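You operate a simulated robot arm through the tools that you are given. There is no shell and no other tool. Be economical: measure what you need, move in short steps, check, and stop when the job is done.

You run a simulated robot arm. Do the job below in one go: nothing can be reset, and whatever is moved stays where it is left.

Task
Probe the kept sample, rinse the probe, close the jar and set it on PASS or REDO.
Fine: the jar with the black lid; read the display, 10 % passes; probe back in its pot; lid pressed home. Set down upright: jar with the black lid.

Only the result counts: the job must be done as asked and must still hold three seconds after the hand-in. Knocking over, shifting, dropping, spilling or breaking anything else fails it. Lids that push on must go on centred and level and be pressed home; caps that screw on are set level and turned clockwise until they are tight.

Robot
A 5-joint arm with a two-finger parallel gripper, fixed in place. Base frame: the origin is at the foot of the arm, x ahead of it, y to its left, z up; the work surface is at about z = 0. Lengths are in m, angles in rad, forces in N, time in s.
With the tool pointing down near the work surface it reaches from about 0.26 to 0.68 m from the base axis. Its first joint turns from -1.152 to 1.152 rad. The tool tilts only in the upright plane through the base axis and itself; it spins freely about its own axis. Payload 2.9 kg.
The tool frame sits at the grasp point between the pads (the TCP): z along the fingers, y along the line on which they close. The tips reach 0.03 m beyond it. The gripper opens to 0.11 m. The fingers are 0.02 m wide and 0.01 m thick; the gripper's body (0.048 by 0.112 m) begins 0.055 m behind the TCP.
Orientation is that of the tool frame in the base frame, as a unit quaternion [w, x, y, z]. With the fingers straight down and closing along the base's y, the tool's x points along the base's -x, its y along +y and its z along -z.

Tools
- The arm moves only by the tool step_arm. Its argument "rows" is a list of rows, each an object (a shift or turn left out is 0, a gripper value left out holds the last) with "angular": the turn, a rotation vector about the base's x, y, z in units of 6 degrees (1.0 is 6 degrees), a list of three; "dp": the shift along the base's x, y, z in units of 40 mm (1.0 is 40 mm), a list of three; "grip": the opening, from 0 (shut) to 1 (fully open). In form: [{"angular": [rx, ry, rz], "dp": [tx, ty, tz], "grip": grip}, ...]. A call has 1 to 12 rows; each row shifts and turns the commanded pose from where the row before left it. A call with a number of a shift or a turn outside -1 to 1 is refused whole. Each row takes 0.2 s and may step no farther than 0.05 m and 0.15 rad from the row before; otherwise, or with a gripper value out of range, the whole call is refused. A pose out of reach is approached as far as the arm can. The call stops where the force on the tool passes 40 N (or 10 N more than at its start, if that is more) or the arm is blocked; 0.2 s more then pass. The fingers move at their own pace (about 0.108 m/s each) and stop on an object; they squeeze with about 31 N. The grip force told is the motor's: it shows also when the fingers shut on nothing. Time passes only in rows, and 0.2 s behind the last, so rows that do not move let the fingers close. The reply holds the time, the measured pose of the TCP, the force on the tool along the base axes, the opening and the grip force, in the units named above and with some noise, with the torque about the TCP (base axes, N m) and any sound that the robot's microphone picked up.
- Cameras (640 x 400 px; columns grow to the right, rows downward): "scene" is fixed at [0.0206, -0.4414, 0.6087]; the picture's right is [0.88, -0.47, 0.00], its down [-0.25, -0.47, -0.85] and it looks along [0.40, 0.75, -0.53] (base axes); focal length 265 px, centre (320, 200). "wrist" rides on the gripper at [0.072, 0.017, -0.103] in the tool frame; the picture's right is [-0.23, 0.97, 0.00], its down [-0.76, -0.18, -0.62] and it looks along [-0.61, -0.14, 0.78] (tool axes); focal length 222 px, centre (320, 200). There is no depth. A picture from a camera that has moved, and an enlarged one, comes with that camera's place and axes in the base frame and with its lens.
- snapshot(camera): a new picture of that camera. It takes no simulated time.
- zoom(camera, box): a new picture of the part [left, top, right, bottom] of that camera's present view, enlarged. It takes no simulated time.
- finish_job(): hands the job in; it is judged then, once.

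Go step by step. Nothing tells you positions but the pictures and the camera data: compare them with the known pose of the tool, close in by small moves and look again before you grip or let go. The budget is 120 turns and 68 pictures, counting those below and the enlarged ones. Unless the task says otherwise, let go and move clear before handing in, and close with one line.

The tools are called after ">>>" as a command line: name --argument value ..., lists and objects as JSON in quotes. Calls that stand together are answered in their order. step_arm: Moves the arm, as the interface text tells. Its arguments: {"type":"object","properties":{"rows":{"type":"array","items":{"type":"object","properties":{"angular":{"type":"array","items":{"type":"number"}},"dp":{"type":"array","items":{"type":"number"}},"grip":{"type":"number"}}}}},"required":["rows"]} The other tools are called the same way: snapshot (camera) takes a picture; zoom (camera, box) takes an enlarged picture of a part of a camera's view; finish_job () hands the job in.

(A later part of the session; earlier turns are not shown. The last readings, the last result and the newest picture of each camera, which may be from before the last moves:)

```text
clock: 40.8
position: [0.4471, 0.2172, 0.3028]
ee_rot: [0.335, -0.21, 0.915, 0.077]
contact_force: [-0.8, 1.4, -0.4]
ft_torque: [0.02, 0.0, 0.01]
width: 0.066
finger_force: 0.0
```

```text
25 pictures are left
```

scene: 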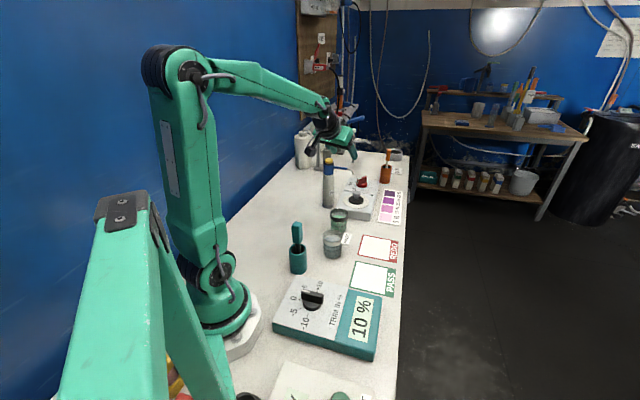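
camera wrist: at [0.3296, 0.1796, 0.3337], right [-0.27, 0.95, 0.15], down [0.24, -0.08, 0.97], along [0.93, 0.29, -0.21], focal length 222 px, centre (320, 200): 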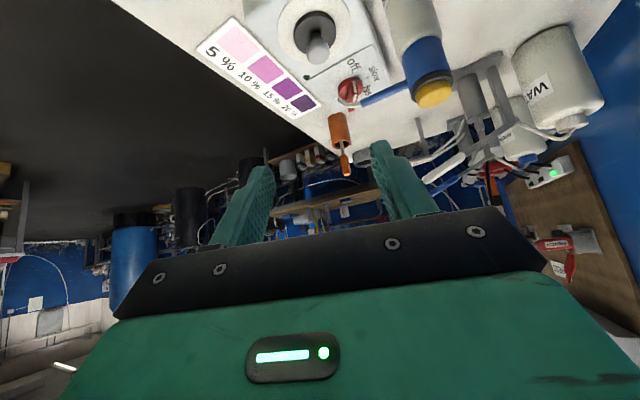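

>>> step_arm --rows '[{"dp": [0.255, 0.14, -0.68]}, {"dp": [0.255, 0.14, -0.68]}, {"dp": [0.255, 0.14, -0.68]}, {"dp": [0.255, 0.14, -0.68]}, {"dp": [0.255, 0.14, -0.68]}, {"dp": [0, 0, 0]}]'

>>> zoom --camera "wrist" --box '[200, 0, 480, 230]'

>>> zoom --camera "scene" --box '[300, 130, 400, 230]'

```text
clock: 42.2
position: [0.4994, 0.2462, 0.1678]
ee_rot: [0.335, -0.211, 0.915, 0.079]
contact_force: [0.1, -1.2, -0.1]
ft_torque: [0.04, 0.01, -0.04]
width: 0.0659
finger_force: 0.0
```

```text
1.74 times, centred on (340, 115) of wrist
camera zoom: at [0.3825, 0.2079, 0.1987], right [-0.27, 0.95, 0.15], down [0.24, -0.08, 0.97], along [0.93, 0.3, -0.21], focal length 386 px, centre (285, 348)
```

zoom: 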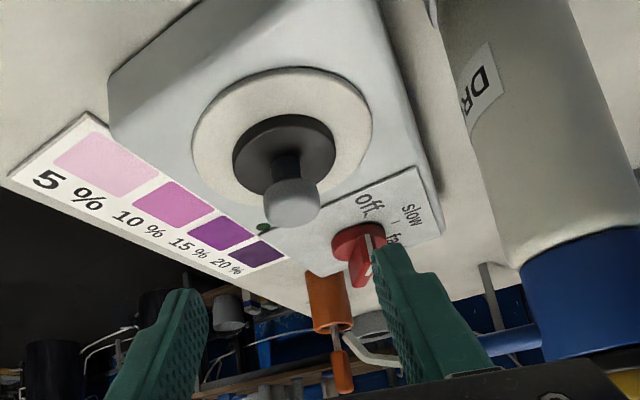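

```text
4.00 times, centred on (350, 180) of scene
camera zoom: at [0.0206, -0.4414, 0.6087], right [0.88, -0.47, 0.0], down [-0.25, -0.47, -0.85], along [0.4, 0.75, -0.53], focal length 1061 px, centre (200, 280)
```

zoom: 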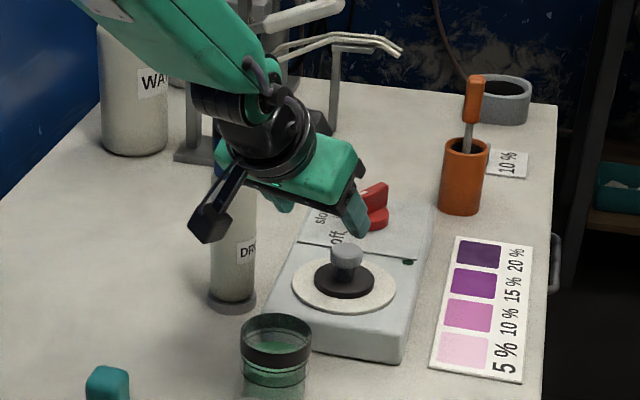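

Path is clear under the nozzle by about 25 mm. Advancing along the tool axis most of the way.

>>> step_arm --rows '[{"dp": [0.27, 0.14, -0.38]}, {"dp": [0.27, 0.14, -0.38]}, {"dp": [0.27, 0.14, -0.38]}, {"dp": [0.27, 0.14, -0.38]}, {"dp": [0, 0, 0]}]'

>>> zoom --camera "wrist" --box '[200, 0, 480, 230]'

>>> zoom --camera "scene" --box '[310, 140, 390, 220]'

```text
clock: 43.4
position: [0.5399, 0.2679, 0.1063]
ee_rot: [0.334, -0.211, 0.915, 0.08]
contact_force: [0.7, 0.5, 0.3]
ft_torque: [0.0, -0.03, -0.01]
width: 0.0659
finger_force: 0.0
```

```text
1.74 times, centred on (340, 115) of wrist
camera zoom: at [0.4231, 0.2297, 0.1381], right [-0.27, 0.95, 0.15], down [0.24, -0.09, 0.97], along [0.93, 0.3, -0.21], focal length 386 px, centre (285, 348)
```

zoom: 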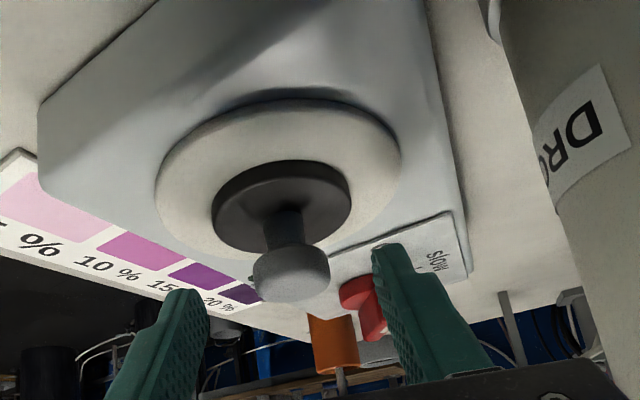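

```text
5.00 times, centred on (350, 180) of scene
camera zoom: at [0.0206, -0.4414, 0.6087], right [0.88, -0.47, 0.0], down [-0.25, -0.47, -0.85], along [0.4, 0.75, -0.53], focal length 1326 px, centre (170, 300)
```

zoom: 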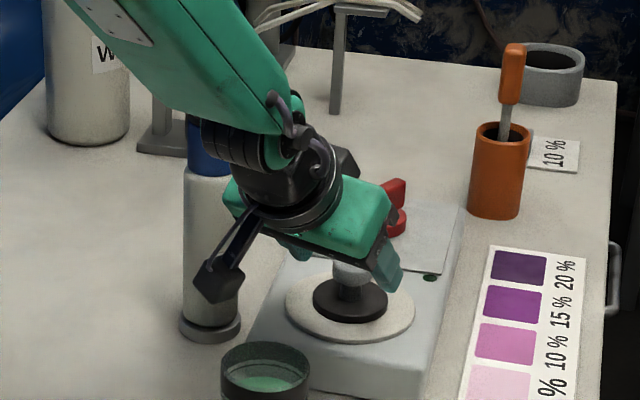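

Knob is centred between fingers. Final advance and grip.

>>> step_arm --rows '[{"dp": [0.16, 0.11, -0.205]}, {"dp": [0.16, 0.105, -0.205]}, {"dp": [0, 0, 0]}, {"grip": 0.4}, {"grip": 0.2}, {"grip": 0.0}, {"dp": [0, 0, 0]}, {"dp": [0, 0, 0]}]'

>>> zoom --camera "wrist" --box '[200, 0, 480, 230]'

```text
clock: 45.2
position: [0.5518, 0.2765, 0.0912]
ee_rot: [0.334, -0.211, 0.915, 0.081]
contact_force: [-0.4, 0.3, 0.3]
ft_torque: [-0.02, -0.02, 0.03]
width: 0.0281
finger_force: 31.2
```

```text
1.74 times, centred on (340, 115) of wrist
camera zoom: at [0.4358, 0.2381, 0.1214], right [-0.27, 0.95, 0.15], down [0.24, -0.09, 0.97], along [0.93, 0.3, -0.21], focal length 386 px, centre (285, 348)
```

zoom: 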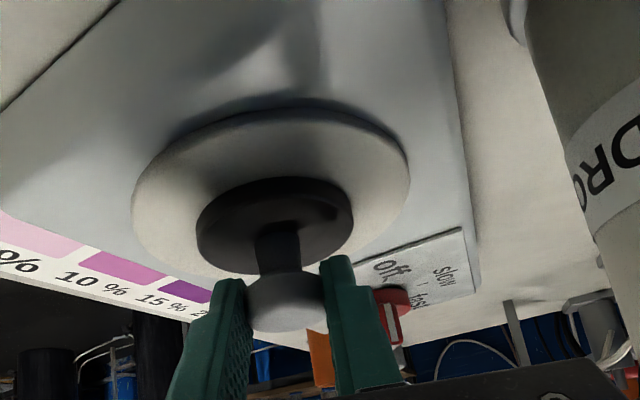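

Lid gripped. Lift slightly, then withdraw along the tool axis from under the nozzle.

>>> step_arm --rows '[{"dp": [0, 0, 0.15]}, {"dp": [-0.29, -0.14, 0.38]}, {"dp": [-0.29, -0.14, 0.38]}, {"dp": [-0.29, -0.14, 0.38]}, {"dp": [-0.29, -0.14, 0.38]}, {"dp": [-0.29, -0.14, 0.38]}, {"dp": [0, 0, 0]}]'

>>> step_arm --rows '[{"angular": [0, 0, -0.2], "dp": [-0.42, -0.31, 0]}, {"dp": [-0.42, -0.31, 0]}, {"dp": [-0.42, -0.31, 0]}, {"dp": [-0.4, -0.31, 0]}, {"dp": [0, 0, 0]}]'

>>> snapshot --camera "wrist"

>>> zoom --camera "scene" --box '[280, 130, 400, 250]'

```text
clock: 46.8
position: [0.4962, 0.248, 0.1697]
ee_rot: [0.334, -0.211, 0.915, 0.08]
contact_force: [-0.6, 0.5, -0.1]
ft_torque: [0.0, -0.04, 0.01]
width: 0.0284
finger_force: 31.0
```

```text
clock: 48.0
position: [0.4281, 0.196, 0.1708]
ee_rot: [0.335, -0.2, 0.918, 0.075]
contact_force: [-0.2, -0.4, -0.1]
ft_torque: [-0.01, 0.01, 0.01]
width: 0.0279
finger_force: 31.5
```

```text
19 pictures are left
camera wrist: at [0.3091, 0.161, 0.2023], right [-0.25, 0.96, 0.15], down [0.24, -0.09, 0.97], along [0.94, 0.27, -0.21], focal length 222 px, centre (320, 200)
```

wrist: 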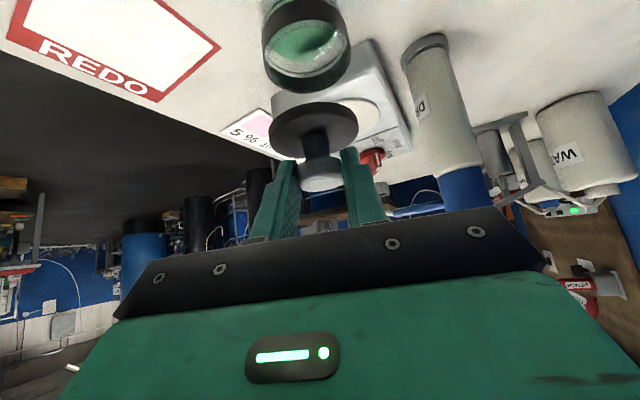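

```text
3.33 times, centred on (340, 190) of scene
camera zoom: at [0.0206, -0.4414, 0.6087], right [0.88, -0.47, 0.0], down [-0.25, -0.47, -0.85], along [0.4, 0.75, -0.53], focal length 884 px, centre (253, 233)
```

zoom: 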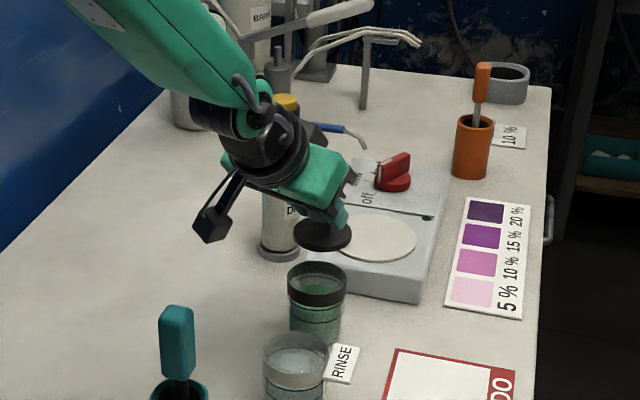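

>>> zoom --camera "wrist" --box '[240, 0, 380, 200]'

```text
2.00 times, centred on (310, 100) of wrist
camera zoom: at [0.3091, 0.161, 0.2023], right [-0.25, 0.96, 0.15], down [0.24, -0.09, 0.97], along [0.94, 0.27, -0.21], focal length 444 px, centre (340, 400)
```

zoom: 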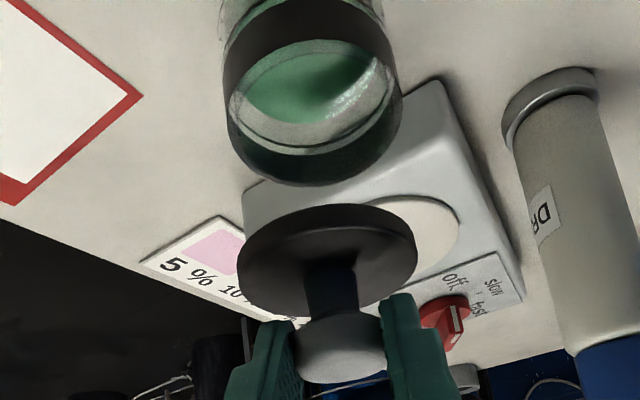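

Lid is nearly over the jar; a small +y correction and lowering part way, then check.

>>> step_arm --rows '[{"dp": [0.01, 0.06, -0.3]}, {"dp": [0, 0, -0.3]}, {"dp": [0, 0, -0.3]}, {"dp": [0, 0, 0]}]'

>>> zoom --camera "wrist" --box '[240, 0, 380, 200]'

>>> zoom --camera "scene" --box '[310, 170, 370, 240]'

```text
clock: 49.0
position: [0.429, 0.2015, 0.1326]
ee_rot: [0.336, -0.201, 0.917, 0.076]
contact_force: [0.3, -0.2, -0.6]
ft_torque: [0.03, 0.04, -0.01]
width: 0.0278
finger_force: 31.3
```

```text
2.00 times, centred on (310, 100) of wrist
camera zoom: at [0.3108, 0.1652, 0.165], right [-0.25, 0.96, 0.15], down [0.24, -0.09, 0.97], along [0.94, 0.28, -0.21], focal length 444 px, centre (340, 400)
```

zoom: 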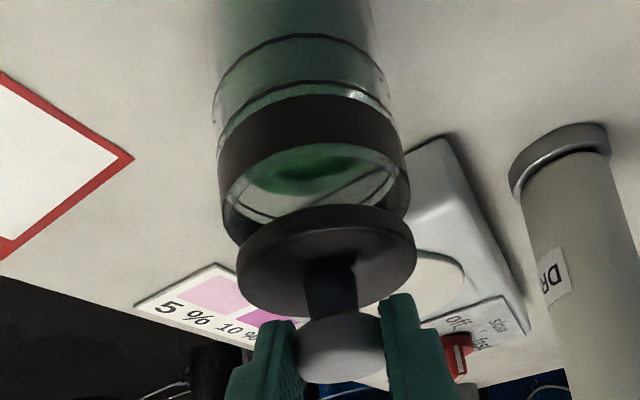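

```text
5.71 times, centred on (340, 205) of scene
camera zoom: at [0.0206, -0.4414, 0.6087], right [0.88, -0.47, 0.0], down [-0.25, -0.47, -0.85], along [0.4, 0.75, -0.53], focal length 1516 px, centre (206, 171)
```

zoom: 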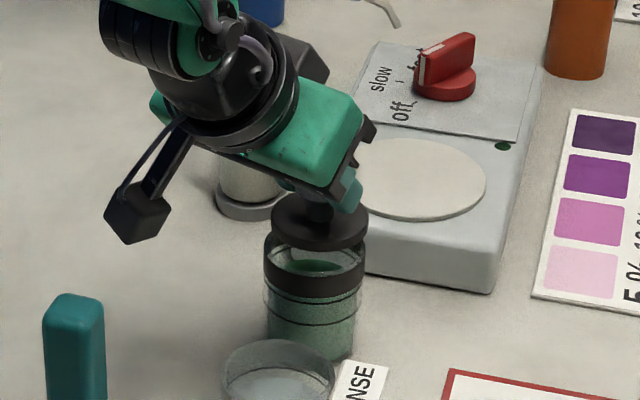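

>>> step_arm --rows '[{"dp": [-0.05, -0.075, 0]}, {"dp": [0, 0, -0.2]}, {"dp": [0, 0, 0]}]'

>>> zoom --camera "wrist" --box '[250, 0, 370, 200]'

>>> zoom --camera "scene" --box '[315, 190, 365, 240]'

```text
clock: 49.8
position: [0.4288, 0.1975, 0.1252]
ee_rot: [0.336, -0.2, 0.917, 0.074]
contact_force: [0.1, 0.5, -0.6]
ft_torque: [0.02, 0.0, 0.01]
width: 0.0277
finger_force: 31.0
```

```text
2.00 times, centred on (310, 100) of wrist
camera zoom: at [0.3101, 0.163, 0.1575], right [-0.25, 0.96, 0.15], down [0.24, -0.09, 0.97], along [0.94, 0.28, -0.21], focal length 444 px, centre (340, 400)
```

zoom: 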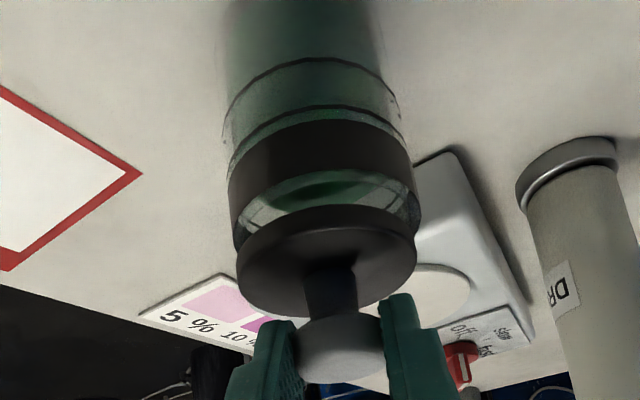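

```text
8.00 times, centred on (340, 215) of scene
camera zoom: at [0.0206, -0.4414, 0.6087], right [0.88, -0.47, 0.0], down [-0.25, -0.47, -0.85], along [0.4, 0.75, -0.53], focal length 2122 px, centre (160, 80)
```

zoom: 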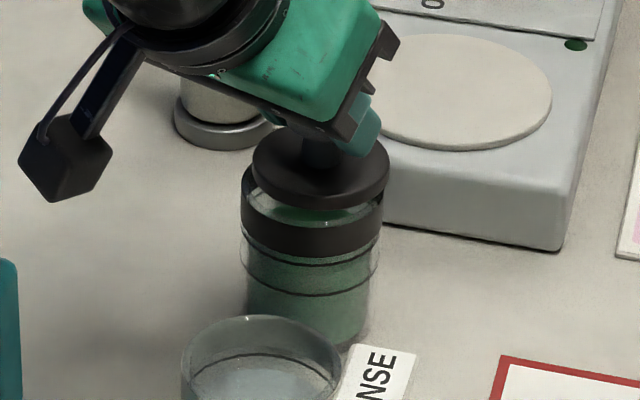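

>>> step_arm --rows '[{"dp": [-0.075, -0.012, 0]}, {"dp": [0, 0, -0.1]}, {"dp": [0, 0, -0.1]}, {"dp": [0, 0, 0]}]'

>>> zoom --camera "scene" --box '[315, 190, 365, 240]'

```text
clock: 50.8
position: [0.4255, 0.2004, 0.1194]
ee_rot: [0.338, -0.201, 0.916, 0.077]
contact_force: [-5.8, -1.4, 20.9]
ft_torque: [0.07, 0.05, -0.06]
width: 0.0276
finger_force: 31.1
heard: snap
```

```text
8.00 times, centred on (340, 215) of scene
camera zoom: at [0.0205, -0.4415, 0.6087], right [0.88, -0.47, 0.0], down [-0.25, -0.47, -0.85], along [0.4, 0.75, -0.53], focal length 2122 px, centre (160, 80)
```

zoom: 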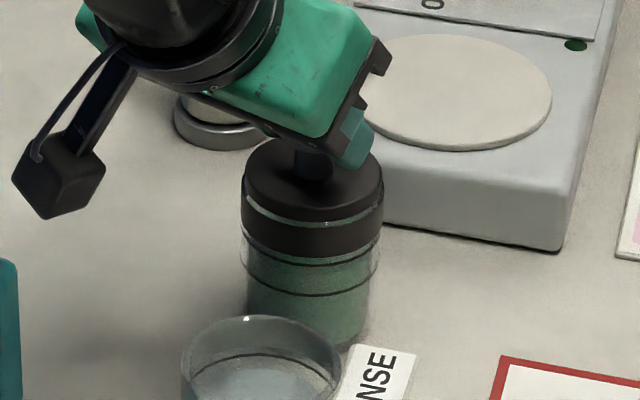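

A snap was heard and the lid looks level. I'll release, back off along the tool axis, and stand the tool upright to press and check.

>>> step_arm --rows '[{"grip": 0.35}, {"grip": 0.5}, {"grip": 0.6}, {"dp": [0, 0, 0]}, {"dp": [-0.25, -0.115, 0.38]}, {"dp": [-0.25, -0.115, 0.38]}, {"dp": [-0.25, -0.115, 0.38]}, {"dp": [0, 0, 0.8]}, {"dp": [0, 0, 0.8]}, {"dp": [0, 0, 0]}]'

>>> step_arm --rows '[{"angular": [-0.425, 0.905, 0]}, {"angular": [-0.425, 0.905, 0]}, {"angular": [-0.425, 0.905, 0]}, {"angular": [-0.425, 0.905, 0]}, {"angular": [-0.425, 0.905, 0]}, {"angular": [-0.425, 0.905, 0]}, {"angular": [-0.297, 0.63, 0]}, {"dp": [0, 0, 0]}]'

>>> zoom --camera "scene" --box '[305, 180, 365, 240]'

```text
clock: 53.0
position: [0.3929, 0.1829, 0.2306]
ee_rot: [0.335, -0.2, 0.917, 0.075]
contact_force: [-0.2, 0.1, -0.1]
ft_torque: [0.02, -0.06, 0.02]
width: 0.0658
finger_force: 0.1
```

```text
clock: 54.8
position: [0.3948, 0.1833, 0.2276]
ee_rot: [0.0, -0.215, 0.977, 0.0]
contact_force: [-0.7, -0.2, 0.3]
ft_torque: [-0.01, -0.01, -0.01]
width: 0.0662
finger_force: 0.0
```

```text
6.67 times, centred on (335, 210) of scene
camera zoom: at [0.0206, -0.4414, 0.6087], right [0.88, -0.47, 0.0], down [-0.25, -0.47, -0.85], along [0.4, 0.75, -0.53], focal length 1768 px, centre (220, 133)
```

zoom: 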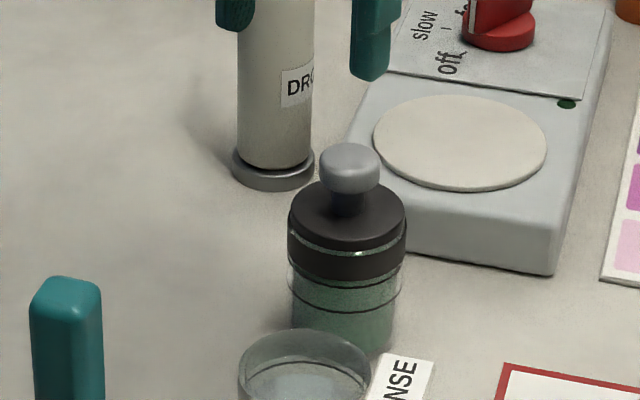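

>>> step_arm --rows '[{"dp": [0.54, 0.25, 0], "grip": 0}, {"dp": [0.54, 0.25, 0]}, {"dp": [0, 0, -0.5]}, {"dp": [0, 0, -0.3]}, {"dp": [0, 0, -0.2]}, {"dp": [0, 0, 0]}]'

>>> zoom --camera "scene" --box '[305, 160, 365, 240]'

```text
clock: 56.2
position: [0.4393, 0.2022, 0.1894]
ee_rot: [-0.001, -0.215, 0.977, -0.001]
contact_force: [0.1, 1.0, 0.0]
ft_torque: [0.02, 0.02, 0.0]
width: 0.0002
finger_force: 31.4
```

```text
5.00 times, centred on (335, 200) of scene
camera zoom: at [0.0206, -0.4414, 0.6087], right [0.88, -0.47, 0.0], down [-0.25, -0.47, -0.85], along [0.4, 0.75, -0.53], focal length 1326 px, centre (245, 200)
```

zoom: 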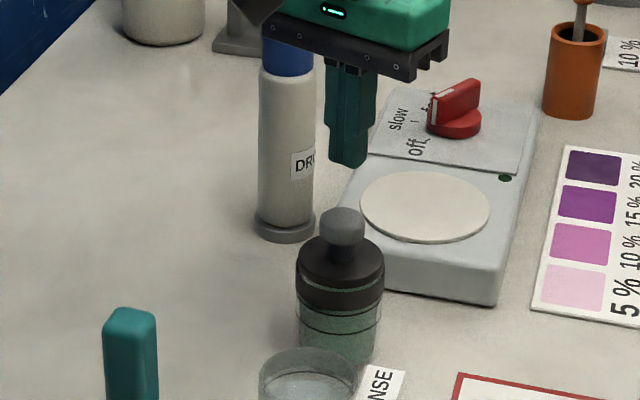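

Fingers are above the knob. I press down in small steps, watching force and sound.

>>> step_arm --rows '[{"dp": [0, 0, -0.4]}, {"dp": [0, 0, -0.2]}, {"dp": [0, 0, -0.15]}, {"dp": [0, 0, -0.1]}, {"dp": [0, 0, 0]}]'

```text
clock: 57.4
position: [0.4382, 0.2037, 0.1548]
ee_rot: [0.0, -0.214, 0.977, 0.0]
contact_force: [0.1, -0.3, 0.3]
ft_torque: [0.0, 0.01, -0.03]
width: 0.0002
finger_force: 30.6
```

>>> step_arm --rows '[{"dp": [0, 0, -0.1]}, {"dp": [0, 0, -0.05]}, {"dp": [0, 0, -0.05]}, {"dp": [0, 0, -0.05]}, {"dp": [0, 0, 0]}]'

```text
clock: 58.6
position: [0.4405, 0.2053, 0.1446]
ee_rot: [0.0, -0.213, 0.977, 0.0]
contact_force: [-1.2, -0.5, 5.1]
ft_torque: [-0.04, 0.05, 0.01]
width: 0.0001
finger_force: 31.1
```

>>> step_arm --rows '[{"dp": [0, 0, -0.04]}, {"dp": [0, 0, -0.04]}, {"dp": [0, 0, -0.04]}, {"dp": [0, 0, -0.04]}, {"dp": [0, 0, 0]}]'

```text
clock: 59.3
position: [0.4406, 0.2046, 0.1455]
ee_rot: [0.004, -0.214, 0.977, 0.002]
contact_force: [-2.5, -0.7, 6.4]
ft_torque: [-0.06, 0.13, 0.03]
width: 0.0001
finger_force: 31.3
stopped in row 3: the force on the tool passed its limit at 44 N (the readings are from after the stop); the commanded pose is now the measured one
```

Lid withstood 44 N without moving: it is home. Now rise, open, and grip the jar body.

>>> step_arm --rows '[{"dp": [0, 0, 0.6]}, {"dp": [0, 0, 0.8], "grip": 0.85}, {"dp": [-0.03, -0.02, 0]}, {"dp": [0, 0, 0]}]'

>>> zoom --camera "wrist" --box '[180, 40, 480, 240]'

```text
clock: 60.3
position: [0.4387, 0.2057, 0.2003]
ee_rot: [0.002, -0.214, 0.977, 0.0]
contact_force: [-1.0, 0.0, 0.4]
ft_torque: [-0.03, 0.01, 0.02]
width: 0.0936
finger_force: 0.1
```

```text
2.00 times, centred on (330, 140) of wrist
camera zoom: at [0.3649, 0.1894, 0.3033], right [-0.2, 0.98, 0.0], down [0.76, 0.16, 0.63], along [0.61, 0.13, -0.78], focal length 444 px, centre (300, 320)
```

zoom: 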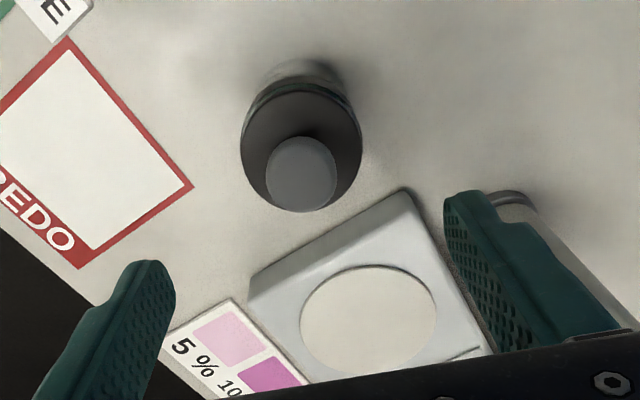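

>>> step_arm --rows '[{"dp": [0, -0.03, -0.6]}, {"dp": [0, 0, -0.6]}, {"dp": [0, 0, -0.6]}, {"dp": [0, 0, -0.6]}, {"dp": [0, 0, -0.5]}, {"dp": [0, 0, -0.3]}, {"dp": [0, 0, 0]}]'

>>> zoom --camera "scene" --box '[305, 160, 385, 240]'

```text
clock: 61.9
position: [0.4404, 0.2028, 0.072]
ee_rot: [0.002, -0.214, 0.977, 0.001]
contact_force: [-0.5, -0.6, -0.4]
ft_torque: [-0.02, -0.01, -0.03]
width: 0.0937
finger_force: 0.1
```

```text
5.00 times, centred on (345, 200) of scene
camera zoom: at [0.0206, -0.4414, 0.6087], right [0.88, -0.47, 0.0], down [-0.25, -0.47, -0.85], along [0.4, 0.75, -0.53], focal length 1326 px, centre (195, 200)
```

zoom: 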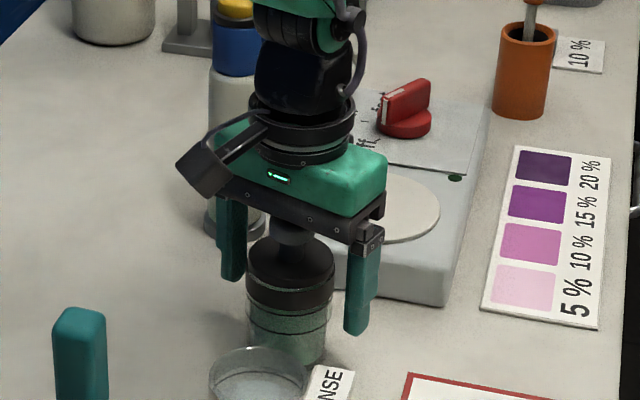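

>>> step_arm --rows '[{"grip": 0.6}, {"grip": 0.4}, {"grip": 0.2}, {"grip": 0}, {"dp": [0, 0, 0]}, {"dp": [0, 0, 0.3]}, {"dp": [0, 0, 0.5]}, {"dp": [0, 0, 0.6]}, {"dp": [0, 0, 0.6]}, {"dp": [0, 0, 0.4]}, {"dp": [0, 0, 0]}]'

>>> zoom --camera "scene" --box '[285, 130, 405, 300]'

```text
clock: 64.3
position: [0.4385, 0.2042, 0.1692]
ee_rot: [0.002, -0.214, 0.977, 0.001]
contact_force: [-0.3, 0.1, 1.0]
ft_torque: [0.03, -0.03, 0.01]
width: 0.0578
finger_force: 30.7
heard: snap
```

```text
2.35 times, centred on (345, 215) of scene
camera zoom: at [0.0206, -0.4414, 0.6087], right [0.88, -0.47, 0.0], down [-0.25, -0.47, -0.85], along [0.4, 0.75, -0.53], focal length 624 px, centre (261, 165)
```

zoom: 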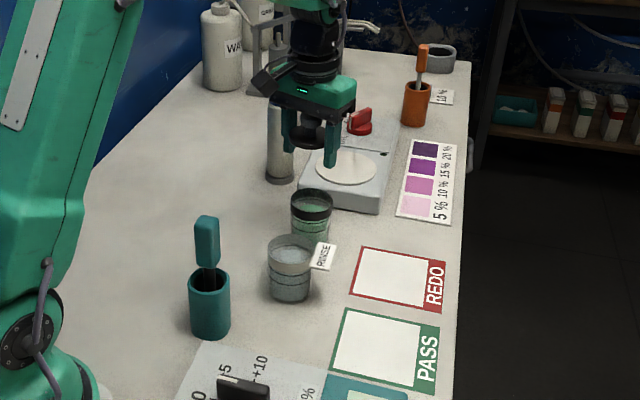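

The grip took the lid instead of the glass and it snapped off. I'll check the jar's position before re-seating it.

>>> zoom --camera "scene" --box '[310, 165, 370, 245]'

```text
5.00 times, centred on (340, 205) of scene
camera zoom: at [0.0206, -0.4414, 0.6087], right [0.88, -0.47, 0.0], down [-0.25, -0.47, -0.85], along [0.4, 0.75, -0.53], focal length 1326 px, centre (220, 175)
```

zoom: 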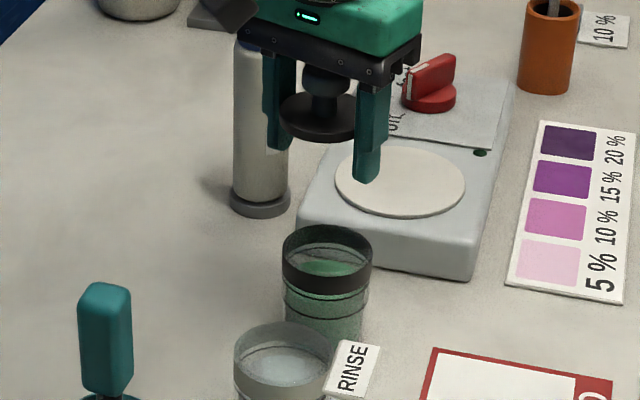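

The jar hopped about 13 mm toward -y but stands upright. I'll shift above its new place (~0.441, 0.191) and look.

>>> step_arm --rows '[{"dp": [0.045, -0.31, 0]}, {"dp": [0, 0, -0.5]}, {"dp": [0, 0, -0.5]}, {"dp": [0, 0, 0]}]'

>>> snapshot --camera "wrist"

>>> zoom --camera "scene" --box '[315, 180, 375, 240]'

```text
clock: 65.3
position: [0.4408, 0.1909, 0.1273]
ee_rot: [0.003, -0.214, 0.977, 0.0]
contact_force: [-0.6, 0.7, -0.5]
ft_torque: [0.03, 0.02, -0.01]
width: 0.0578
finger_force: 30.7
```

```text
5 pictures are left
camera wrist: at [0.3671, 0.1757, 0.2292], right [-0.2, 0.98, 0.0], down [0.76, 0.16, 0.63], along [0.61, 0.13, -0.78], focal length 222 px, centre (320, 200)
```

wrist: 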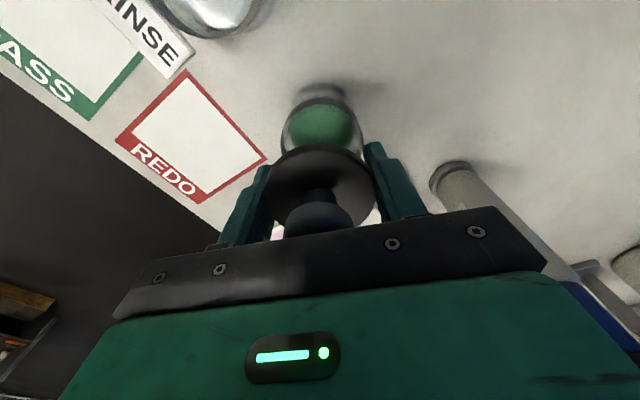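

```text
6.67 times, centred on (345, 210) of scene
camera zoom: at [0.0206, -0.4414, 0.6087], right [0.88, -0.47, 0.0], down [-0.25, -0.47, -0.85], along [0.4, 0.75, -0.53], focal length 1768 px, centre (153, 133)
```

zoom: 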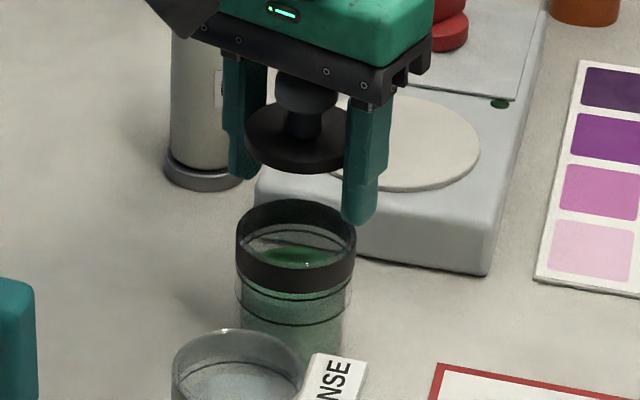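

The lid is centred over the jar in both views. Lowering carefully; the fingertips must straddle the rim at TCP z≈0.103, so I watch the force there.

>>> step_arm --rows '[{"dp": [0, 0, -0.25]}, {"dp": [0, 0, -0.2]}, {"dp": [0, 0, -0.05]}, {"dp": [0, 0, -0.05]}, {"dp": [0, 0, 0]}]'

>>> step_arm --rows '[{"dp": [0, 0, -0.03]}, {"dp": [0, 0, -0.03]}, {"dp": [0, 0, 0]}]'

```text
clock: 66.5
position: [0.4408, 0.1912, 0.1066]
ee_rot: [0.003, -0.214, 0.977, 0.0]
contact_force: [-0.8, 0.0, 0.4]
ft_torque: [0.03, 0.0, -0.02]
width: 0.0575
finger_force: 31.0
```

```text
clock: 67.3
position: [0.4406, 0.1912, 0.1053]
ee_rot: [0.004, -0.213, 0.977, 0.001]
contact_force: [-1.6, -1.6, 10.2]
ft_torque: [0.22, 0.3, 0.08]
width: 0.0578
finger_force: 30.7
```

The +y fingertip touches the rim. Back up slightly, shift 2 mm that way, and retry.

>>> step_arm --rows '[{"dp": [0, 0, 0.12]}, {"dp": [-0.06, 0.03, 0]}, {"dp": [0, 0, 0]}, {"dp": [0, 0, -0.08]}, {"dp": [0, 0, -0.03]}, {"dp": [0, 0, -0.03]}, {"dp": [0, 0, 0]}]'

```text
clock: 68.9
position: [0.4384, 0.1917, 0.1053]
ee_rot: [0.004, -0.213, 0.977, 0.001]
contact_force: [-3.9, -5.3, 18.1]
ft_torque: [-0.17, 0.19, 0.05]
width: 0.0578
finger_force: 31.4
```

Both fingertips meet the rim: the jar is slightly wider than the lid's grip span. I'll instead rest the lid offset (toward the base) on the rim, where the jar's chord is narrower than the fingers, then regrip the knob. Search with small offsets.

>>> step_arm --rows '[{"dp": [0, 0, 0.12]}, {"dp": [-0.41, -0.188, 0]}, {"dp": [0, 0, 0]}, {"dp": [0, 0, -0.1]}, {"dp": [0, 0, -0.04]}, {"dp": [0, 0, -0.03]}, {"dp": [0, 0, 0]}]'

```text
clock: 70.5
position: [0.4229, 0.1841, 0.1021]
ee_rot: [0.003, -0.214, 0.977, 0.0]
contact_force: [0.1, -0.2, -0.3]
ft_torque: [0.04, -0.03, -0.02]
width: 0.0577
finger_force: 30.6
```

Fingers pass beside the rim. Continue down.

>>> step_arm --rows '[{"dp": [0, 0, -0.1]}, {"dp": [0, 0, -0.1]}, {"dp": [0, 0, -0.1]}, {"dp": [0, 0, 0]}]'

```text
clock: 71.5
position: [0.4227, 0.1844, 0.0897]
ee_rot: [0.003, -0.214, 0.977, 0.001]
contact_force: [1.1, -0.1, 0.0]
ft_torque: [-0.05, 0.01, 0.01]
width: 0.0576
finger_force: 30.6
```

>>> step_arm --rows '[{"dp": [0, 0, -0.1]}, {"dp": [0, 0, -0.1]}, {"dp": [0, 0, -0.04]}, {"dp": [0, 0, 0]}]'

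>>> step_arm --rows '[{"dp": [0, 0, -0.04]}, {"dp": [0, 0, 0]}]'

```text
clock: 72.5
position: [0.4225, 0.1842, 0.0815]
ee_rot: [0.002, -0.214, 0.977, 0.0]
contact_force: [-1.2, 0.3, 0.4]
ft_torque: [0.03, -0.01, 0.02]
width: 0.0574
finger_force: 30.9
```

```text
clock: 73.1
position: [0.4225, 0.1843, 0.0784]
ee_rot: [0.002, -0.214, 0.977, 0.0]
contact_force: [1.4, -0.3, -0.3]
ft_torque: [0.03, 0.0, -0.02]
width: 0.0575
finger_force: 30.7
```

>>> step_arm --rows '[{"dp": [0, 0, -0.03]}, {"dp": [0, 0, -0.03]}, {"dp": [0, 0, 0]}]'

>>> step_arm --rows '[{"dp": [0, 0, -0.03]}, {"dp": [0, 0, 0]}]'

```text
clock: 73.9
position: [0.422, 0.186, 0.0761]
ee_rot: [0.002, -0.214, 0.977, 0.001]
contact_force: [-0.6, -0.8, -0.3]
ft_torque: [-0.02, -0.01, -0.02]
width: 0.0575
finger_force: 31.2
```

```text
clock: 74.5
position: [0.4217, 0.1855, 0.0756]
ee_rot: [0.002, -0.214, 0.977, 0.001]
contact_force: [-0.6, 0.9, 0.1]
ft_torque: [0.06, -0.01, 0.02]
width: 0.0578
finger_force: 31.5
```

>>> step_arm --rows '[{"dp": [0, 0, -0.03]}, {"dp": [0, 0, 0]}]'

>>> step_arm --rows '[{"dp": [0, 0, -0.03]}, {"dp": [0, 0, 0]}]'

```text
clock: 75.1
position: [0.4222, 0.1852, 0.0758]
ee_rot: [0.002, -0.214, 0.977, 0.001]
contact_force: [-0.5, -1.3, -0.4]
ft_torque: [-0.01, -0.05, -0.07]
width: 0.0574
finger_force: 30.8
```

```text
clock: 75.7
position: [0.4216, 0.1848, 0.0738]
ee_rot: [0.003, -0.214, 0.977, 0.001]
contact_force: [-0.6, 0.7, -0.2]
ft_torque: [0.08, 0.03, 0.0]
width: 0.0575
finger_force: 31.1
```

>>> zoom --camera "scene" --box '[315, 185, 365, 235]'

```text
8.00 times, centred on (340, 210) of scene
camera zoom: at [0.0206, -0.4414, 0.6087], right [0.88, -0.47, 0.0], down [-0.25, -0.47, -0.85], along [0.4, 0.75, -0.53], focal length 2122 px, centre (160, 120)
```

zoom: 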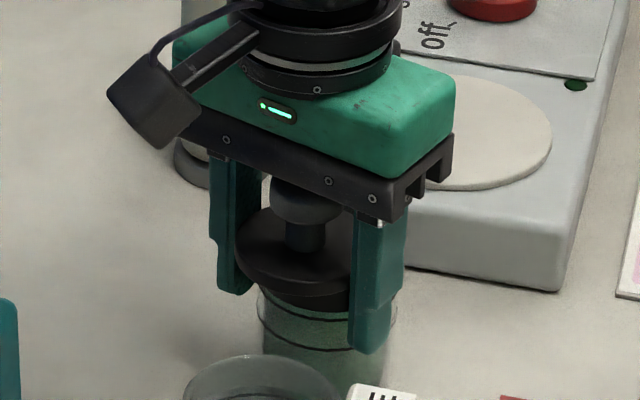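

>>> step_arm --rows '[{"dp": [0, 0, -0.03]}, {"dp": [0, 0, 0]}]'

>>> step_arm --rows '[{"dp": [0, 0, -0.03]}, {"dp": [0, 0, 0]}]'

```text
clock: 76.3
position: [0.4221, 0.1852, 0.0724]
ee_rot: [0.003, -0.214, 0.977, 0.001]
contact_force: [-0.5, 0.8, 0.0]
ft_torque: [-0.03, -0.01, -0.02]
width: 0.0573
finger_force: 30.7
```

```text
clock: 76.9
position: [0.4223, 0.1852, 0.0717]
ee_rot: [0.005, -0.215, 0.977, 0.001]
contact_force: [-3.1, -1.6, 9.0]
ft_torque: [-0.19, -0.16, -0.07]
width: 0.0575
finger_force: 30.9
```

Lid now bears on the rim (9 N). Release it gently and rise.

>>> step_arm --rows '[{"dp": [0, 0, 0.02]}, {"grip": 0.56}, {"grip": 0.62}, {"grip": 0.75}, {"dp": [0, 0, 0]}]'

>>> zoom --camera "wrist" --box '[220, 60, 420, 240]'

```text
clock: 78.1
position: [0.4215, 0.1849, 0.0705]
ee_rot: [0.002, -0.213, 0.977, 0.0]
contact_force: [-0.4, -0.4, 0.7]
ft_torque: [0.0, 0.0, -0.03]
width: 0.0825
finger_force: 0.0
```

```text
2.22 times, centred on (320, 150) of wrist
camera zoom: at [0.3482, 0.1697, 0.1735], right [-0.2, 0.98, 0.0], down [0.76, 0.16, 0.63], along [0.61, 0.13, -0.78], focal length 494 px, centre (320, 311)
```

zoom: 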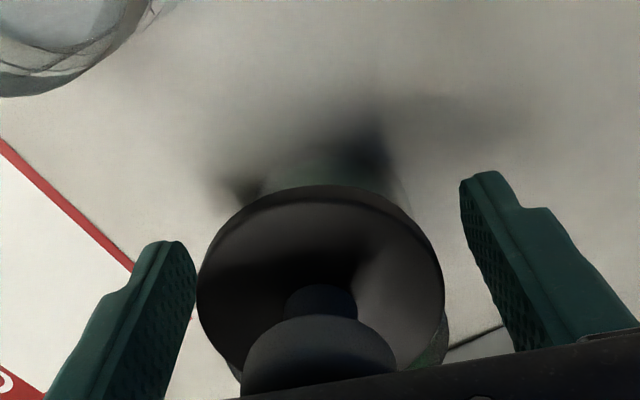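

The lid rests on the rim, knob centred between the fingers. Rise, narrow the opening, lower onto the knob and grip it.

>>> step_arm --rows '[{"dp": [0, 0, 0.5]}, {"dp": [0, 0, 0.8]}, {"dp": [0, 0, 0.9]}, {"dp": [0, 0, 0.1], "grip": 0.5}, {"dp": [0, 0, 0]}, {"dp": [0, 0, 0]}, {"dp": [0, 0, -0.5]}, {"dp": [0, 0, -0.5]}, {"dp": [0, 0, 0]}]'

```text
clock: 80.1
position: [0.4221, 0.1833, 0.1244]
ee_rot: [0.002, -0.214, 0.977, 0.0]
contact_force: [-0.5, 0.0, 0.0]
ft_torque: [-0.01, 0.01, 0.03]
width: 0.0551
finger_force: 0.1
```

>>> step_arm --rows '[{"dp": [0, 0.02, -0.13]}, {"dp": [0, 0, 0]}, {"grip": 0.35}, {"grip": 0.28}, {"grip": 0.2}, {"grip": 0}, {"dp": [0, 0, 0]}]'

>>> step_arm --rows '[{"dp": [0, 0, 0.1]}, {"dp": [0, 0, 0.1]}, {"dp": [0, 0, 0.1]}, {"dp": [0, 0, 0]}]'

```text
clock: 81.7
position: [0.4229, 0.1841, 0.1177]
ee_rot: [0.002, -0.214, 0.977, 0.0]
contact_force: [-0.3, 0.2, 0.0]
ft_torque: [0.01, 0.02, 0.0]
width: 0.0282
finger_force: 31.0
```

```text
clock: 82.7
position: [0.4228, 0.1846, 0.1299]
ee_rot: [0.002, -0.214, 0.977, 0.001]
contact_force: [-0.1, 0.7, 0.3]
ft_torque: [0.0, -0.02, -0.02]
width: 0.0281
finger_force: 30.8
```

>>> step_arm --rows '[{"dp": [0.43, 0.16, 0]}, {"dp": [0, 0, 0]}, {"dp": [0, 0, 0]}]'

>>> zoom --camera "scene" --box '[315, 185, 365, 235]'

>>> zoom --camera "wrist" --box '[250, 80, 390, 220]'

```text
clock: 83.5
position: [0.439, 0.1893, 0.1296]
ee_rot: [0.003, -0.213, 0.977, 0.0]
contact_force: [0.4, 0.4, -0.1]
ft_torque: [-0.01, 0.01, -0.02]
width: 0.0281
finger_force: 30.9
```

```text
8.00 times, centred on (340, 210) of scene
camera zoom: at [0.0206, -0.4414, 0.6087], right [0.88, -0.47, 0.0], down [-0.25, -0.47, -0.85], along [0.4, 0.75, -0.53], focal length 2122 px, centre (160, 120)
```

zoom: 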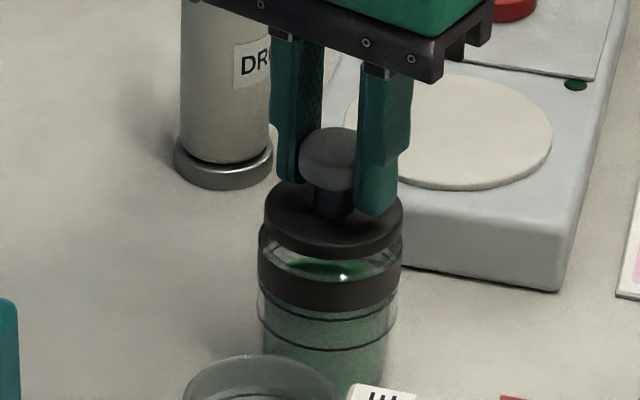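

```text
2.86 times, centred on (320, 150) of wrist
camera zoom: at [0.366, 0.1754, 0.2313], right [-0.2, 0.98, 0.0], down [0.76, 0.16, 0.63], along [0.61, 0.13, -0.78], focal length 635 px, centre (320, 343)
```

zoom: 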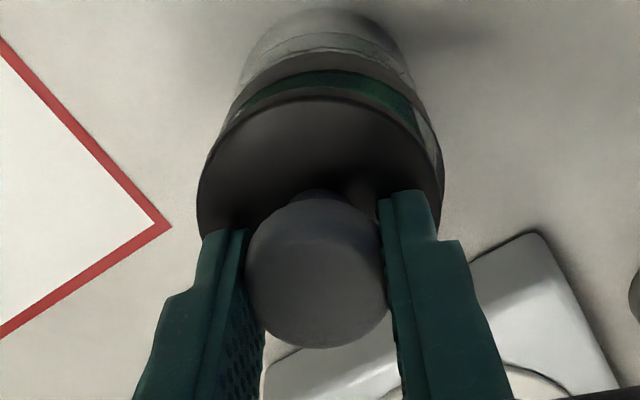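

Lid needs +3 mm in y. Adjust, lower and press until it snaps.

>>> step_arm --rows '[{"dp": [0.025, 0.075, 0]}, {"dp": [0, 0, 0]}, {"dp": [0, 0, -0.15]}, {"dp": [0, 0, -0.05]}, {"dp": [0, 0, -0.05]}, {"dp": [0, 0, 0]}]'

>>> step_arm --rows '[{"dp": [0, 0, -0.04]}, {"dp": [0, 0, -0.04]}, {"dp": [0, 0, -0.02]}, {"dp": [0, 0, 0]}]'

```text
clock: 84.9
position: [0.4409, 0.1942, 0.1194]
ee_rot: [0.003, -0.214, 0.977, 0.001]
contact_force: [0.0, -0.4, 0.1]
ft_torque: [-0.01, 0.0, 0.0]
width: 0.0282
finger_force: 31.1
```

```text
clock: 85.9
position: [0.4418, 0.1956, 0.1192]
ee_rot: [0.007, -0.214, 0.977, 0.003]
contact_force: [-3.2, -7.7, 37.8]
ft_torque: [-0.05, -0.07, -0.04]
width: 0.028
finger_force: 31.8
heard: snap
```

Snap. Release the knob and press from above to make sure.

>>> step_arm --rows '[{"dp": [0, 0, 0.05]}, {"grip": 0.35}, {"grip": 0.5}, {"dp": [0, 0, 0]}, {"dp": [0, 0, 0.8]}, {"dp": [0, 0, 0.9]}, {"grip": 0}, {"dp": [-0.01, -0.03, 0]}, {"dp": [0, 0, 0]}, {"dp": [0, 0, 0]}]'

>>> step_arm --rows '[{"dp": [0, 0, -0.5]}, {"dp": [0, 0, -0.2]}, {"dp": [0, 0, 0]}]'

```text
clock: 88.1
position: [0.44, 0.194, 0.1855]
ee_rot: [0.002, -0.214, 0.977, 0.0]
contact_force: [-0.5, 0.2, 0.0]
ft_torque: [0.02, 0.0, -0.03]
width: 0.0
finger_force: 30.2
```

```text
clock: 88.9
position: [0.4407, 0.1936, 0.1566]
ee_rot: [0.002, -0.215, 0.977, 0.0]
contact_force: [-0.7, -0.7, 0.4]
ft_torque: [-0.02, 0.02, 0.02]
width: 0.0
finger_force: 31.2
```

>>> step_arm --rows '[{"dp": [0, 0, -0.15]}, {"dp": [0, 0, -0.06]}, {"dp": [0, 0, -0.04]}, {"dp": [0, 0, -0.04]}, {"dp": [0, 0, -0.04]}, {"dp": [0, 0, -0.04]}, {"dp": [0, 0, 0]}]'

```text
clock: 90.5
position: [0.4405, 0.1938, 0.1447]
ee_rot: [0.005, -0.214, 0.977, 0.002]
contact_force: [-8.1, -0.7, 32.4]
ft_torque: [-0.15, 0.4, 0.03]
width: 0.0
finger_force: 30.9
```

The lid is firm at the same height as before. Next I'll grip the glass lower with the tool leaned 40° (so the body clears the knob), camera on the upper side; first rise and spin.

>>> step_arm --rows '[{"dp": [0, 0, 0.6]}, {"dp": [0, 0, 0.9], "grip": 0.85}, {"dp": [0, 0, 0.9]}, {"dp": [0, 0, 0.9]}, {"dp": [0, 0, 0.6]}, {"angular": [0, 0, 1], "dp": [-0.5, -0.22, 0]}, {"angular": [0, 0, 1], "dp": [-0.5, -0.22, 0]}, {"angular": [0, 0, 1], "dp": [-0.5, -0.22, 0]}, {"angular": [0, 0, 1]}, {"angular": [0, 0, 1]}, {"angular": [0, 0, 1]}, {"angular": [0, 0, 1]}]'

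>>> step_arm --rows '[{"angular": [0, 0, 1]}, {"angular": [0, 0, 1]}, {"angular": [0, 0, 1]}, {"angular": [0, 0, 1]}, {"angular": [0, 0, 1]}, {"angular": [0, 0, 1]}, {"angular": [0, 0, 1]}, {"angular": [0, 0, 1]}, {"angular": [0, 0, 1]}, {"angular": [0, 0, 1]}, {"angular": [0, 0, 1]}, {"angular": [0, 0, 1]}]'

>>> step_arm --rows '[{"angular": [0, 0, 1]}, {"angular": [0, 0, 1]}, {"angular": [0, 0, 1]}, {"angular": [0, 0, 1]}, {"angular": [0, 0, 1]}, {"angular": [0, 0, 1]}, {"angular": [0, 0, 1]}, {"angular": [0, 0, 1]}, {"angular": [0, 0, 1]}, {"angular": [0, 0, 1]}, {"angular": [0, 0, 0.67]}, {"dp": [0, 0, 0]}]'

```text
clock: 93.1
position: [0.3806, 0.1677, 0.2984]
ee_rot: [0.002, -0.551, 0.834, 0.0]
contact_force: [-1.2, 0.8, -1.0]
ft_torque: [0.01, 0.02, -0.02]
width: 0.0934
finger_force: 0.1
```

```text
clock: 95.7
position: [0.3809, 0.1681, 0.2978]
ee_rot: [0.0, 0.936, -0.352, -0.001]
contact_force: [-0.4, 0.5, 0.0]
ft_torque: [0.0, 0.0, -0.01]
width: 0.0935
finger_force: 0.1
```

```text
clock: 98.3
position: [0.3604, 0.2059, 0.2998]
ee_rot: [0.0, 0.981, 0.193, -0.002]
contact_force: [0.4, 0.0, -0.3]
ft_torque: [0.0, 0.0, -0.01]
width: 0.0933
finger_force: 0.1
out of reach, approached as far as the arm can: row 10, 11
```

The spin hits its limit there, so I'll spin back and use the camera-low arrangement, which I computed clears the rinse glass and meter.

>>> step_arm --rows '[{"angular": [0, 0, -1]}, {"angular": [0, 0, -1]}, {"angular": [0, 0, -1]}, {"angular": [0, 0, -1]}, {"angular": [0, 0, -1]}, {"angular": [0, 0, -1]}, {"angular": [0, 0, -1]}, {"angular": [0, 0, -1]}, {"angular": [0, 0, -1]}, {"angular": [0, 0, -1]}, {"angular": [0, 0, -1]}, {"angular": [0, 0, -1]}]'

>>> step_arm --rows '[{"angular": [0, 0, -1]}, {"angular": [0, 0, -1]}, {"angular": [0, 0, -1]}, {"angular": [0, 0, -1]}, {"angular": [0, 0, -1]}, {"angular": [0, 0, -1]}, {"angular": [0, 0, -1]}, {"angular": [0, 0, -1]}, {"angular": [0, 0, -1]}, {"angular": [0, 0, -1]}, {"angular": [0, 0, -1]}, {"angular": [0, 0, -1]}]'

>>> step_arm --rows '[{"angular": [0, 0, -1]}, {"angular": [0, 0, -1]}, {"angular": [0, 0, -1]}, {"angular": [0, 0, -1]}, {"angular": [0, 0, -1]}, {"dp": [0, 0, 0]}, {"dp": [0, 0, 0]}]'

```text
clock: 100.9
position: [0.3606, 0.2051, 0.2985]
ee_rot: [0.001, 0.908, -0.418, -0.001]
contact_force: [1.0, 0.5, 0.4]
ft_torque: [0.02, -0.01, 0.0]
width: 0.0932
finger_force: 0.1
```

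```text
clock: 103.5
position: [0.3597, 0.207, 0.3003]
ee_rot: [0.002, -0.489, 0.872, 0.0]
contact_force: [-0.2, 0.6, 0.2]
ft_torque: [0.02, 0.0, -0.03]
width: 0.0934
finger_force: 0.0
```

```text
clock: 105.1
position: [0.3598, 0.2056, 0.2987]
ee_rot: [0.002, -0.248, 0.969, 0.001]
contact_force: [0.6, 0.3, 0.3]
ft_torque: [0.0, 0.02, 0.03]
width: 0.0938
finger_force: 0.1
```

>>> step_arm --rows '[{"angular": [0, 0, -0.83], "dp": [0.16, -0.52, 0]}, {"dp": [0.165, -0.52, 0]}, {"angular": [0.4026, -0.9154, 0]}, {"angular": [0.4026, -0.9154, 0]}, {"angular": [0.4026, -0.9154, 0]}, {"angular": [0.4026, -0.9154, 0]}, {"angular": [0.4026, -0.9154, 0]}, {"angular": [0.4026, -0.9154, 0]}, {"angular": [0.268, -0.61, 0]}, {"dp": [0, 0, 0]}]'

```text
clock: 107.3
position: [0.3722, 0.1644, 0.2987]
ee_rot: [0.337, -0.193, 0.919, 0.071]
contact_force: [0.3, -0.5, 0.5]
ft_torque: [0.03, 0.0, 0.01]
width: 0.0935
finger_force: 0.1
```

Tool is leaned correctly. To avoid the camera passing the probe handle, I go above the jar first and then descend vertically with open fingers on both sides.

>>> step_arm --rows '[{"dp": [0.5, 0.215, 0]}, {"dp": [0.5, 0.215, 0]}, {"dp": [0.485, 0.208, 0]}, {"dp": [0, 0, -0.8]}, {"dp": [0, 0, -0.8]}, {"dp": [0, 0, -0.8]}, {"dp": [0, 0, -0.8]}, {"dp": [0, 0, 0]}]'

```text
clock: 109.1
position: [0.4329, 0.1906, 0.1702]
ee_rot: [0.338, -0.192, 0.919, 0.072]
contact_force: [-0.4, 0.0, -0.2]
ft_torque: [0.01, -0.02, -0.03]
width: 0.0935
finger_force: 0.0
```

>>> step_arm --rows '[{"dp": [-0.03, -0.015, -0.5]}, {"dp": [0, 0, -0.5]}, {"dp": [0, 0, -0.5]}, {"dp": [0, 0, -0.4]}, {"dp": [0, 0, 0]}]'

>>> step_arm --rows '[{"dp": [0, 0, -0.3]}, {"dp": [0, 0, -0.3]}, {"dp": [0, 0, -0.3]}, {"dp": [0, 0, -0.15]}, {"dp": [0, 0, 0]}]'

```text
clock: 110.3
position: [0.4336, 0.1891, 0.0973]
ee_rot: [0.337, -0.193, 0.919, 0.07]
contact_force: [0.2, -0.2, 0.4]
ft_torque: [0.0, 0.01, 0.0]
width: 0.0931
finger_force: 0.1
```

```text
clock: 111.5
position: [0.4327, 0.1906, 0.0534]
ee_rot: [0.337, -0.193, 0.919, 0.071]
contact_force: [-1.1, -0.3, -0.1]
ft_torque: [-0.01, 0.01, 0.0]
width: 0.0935
finger_force: 0.0
```

In place without contact. Close gently and lift a little.

>>> step_arm --rows '[{"grip": 0.7}, {"grip": 0.62}, {"grip": 0.56}, {"grip": 0.5}, {"grip": 0.3}, {"grip": 0}, {"dp": [0, 0, 0]}, {"dp": [0, 0, 0]}]'

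>>> step_arm --rows '[{"dp": [0, 0, 0.1]}, {"dp": [0, 0, 0.15]}, {"dp": [0, 0, 0.2]}, {"dp": [0, 0, 0]}]'

```text
clock: 113.3
position: [0.4329, 0.1889, 0.0539]
ee_rot: [0.337, -0.193, 0.919, 0.071]
contact_force: [-0.8, -0.4, 2.7]
ft_torque: [-0.12, -0.03, -0.05]
width: 0.0574
finger_force: 30.9
```

```text
clock: 114.3
position: [0.4311, 0.19, 0.0718]
ee_rot: [0.337, -0.193, 0.919, 0.071]
contact_force: [0.2, 0.0, -1.8]
ft_torque: [-0.04, 0.04, 0.05]
width: 0.0573
finger_force: 30.7
```

Jar is held by the glass and lifted with its lid. Lift higher, then carry it on an arc to PASS while turning with the base.

>>> step_arm --rows '[{"dp": [0, 0, 0.5]}, {"dp": [0, 0, 0.7]}, {"dp": [0, 0, 0.8]}, {"dp": [0, 0, 0.6]}, {"dp": [0, 0, 0.2]}, {"dp": [0, 0, 0]}]'

>>> step_arm --rows '[{"angular": [0, 0, -0.391], "dp": [0.03, -0.5, 0]}, {"angular": [0, 0, -0.391], "dp": [0.03, -0.5, 0]}, {"angular": [0, 0, -0.391], "dp": [-0.015, -0.4875, 0]}, {"angular": [0, 0, -0.391], "dp": [-0.015, -0.4875, 0]}, {"angular": [0, 0, -0.391], "dp": [-0.0575, -0.4725, 0]}, {"angular": [0, 0, -0.391], "dp": [-0.0575, -0.4725, 0]}, {"angular": [0, 0, -0.391], "dp": [-0.095, -0.455, 0]}, {"angular": [0, 0, -0.391], "dp": [-0.095, -0.455, 0]}, {"angular": [0, 0, -0.391], "dp": [-0.135, -0.43, 0]}, {"angular": [0, 0, -0.391], "dp": [-0.135, -0.43, 0]}, {"angular": [0, 0, -0.391], "dp": [-0.17, -0.4075, 0]}, {"angular": [0, 0, -0.391], "dp": [-0.17, -0.4075, 0]}]'

>>> step_arm --rows '[{"dp": [0, 0, 0]}]'

```text
clock: 115.7
position: [0.4331, 0.1884, 0.1817]
ee_rot: [0.337, -0.192, 0.919, 0.07]
contact_force: [0.4, 0.6, -2.1]
ft_torque: [-0.04, 0.04, 0.0]
width: 0.0573
finger_force: 31.0
```

```text
clock: 118.3
position: [0.3959, -0.0327, 0.183]
ee_rot: [0.345, 0.037, 0.938, -0.014]
contact_force: [0.5, 0.3, -2.6]
ft_torque: [0.0, 0.01, 0.0]
width: 0.0572
finger_force: 31.3
```

```text
clock: 118.7
position: [0.3951, -0.0317, 0.1823]
ee_rot: [0.344, 0.037, 0.938, -0.014]
contact_force: [0.0, -0.1, -2.9]
ft_torque: [0.02, 0.02, 0.02]
width: 0.057
finger_force: 31.3
```

>>> step_arm --rows '[{"dp": [0, 0, -0.5]}, {"dp": [0, 0, -0.5]}, {"dp": [0, 0, -0.5]}, {"dp": [0, 0, -0.5]}, {"dp": [0, 0, -0.5]}, {"dp": [0, 0, -0.3]}, {"dp": [0, 0, -0.15]}, {"dp": [0, 0, 0]}]'

```text
clock: 120.5
position: [0.3974, -0.032, 0.0647]
ee_rot: [0.344, 0.037, 0.938, -0.014]
contact_force: [-0.4, 0.0, -1.8]
ft_torque: [0.01, 0.02, 0.0]
width: 0.0571
finger_force: 31.4
```

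Pose is fully reached, jar about 11 mm above the pad. I use my last picture to check placement.

>>> zoom --camera "scene" --box '[310, 190, 420, 310]'

```text
refused: no pictures are left
```

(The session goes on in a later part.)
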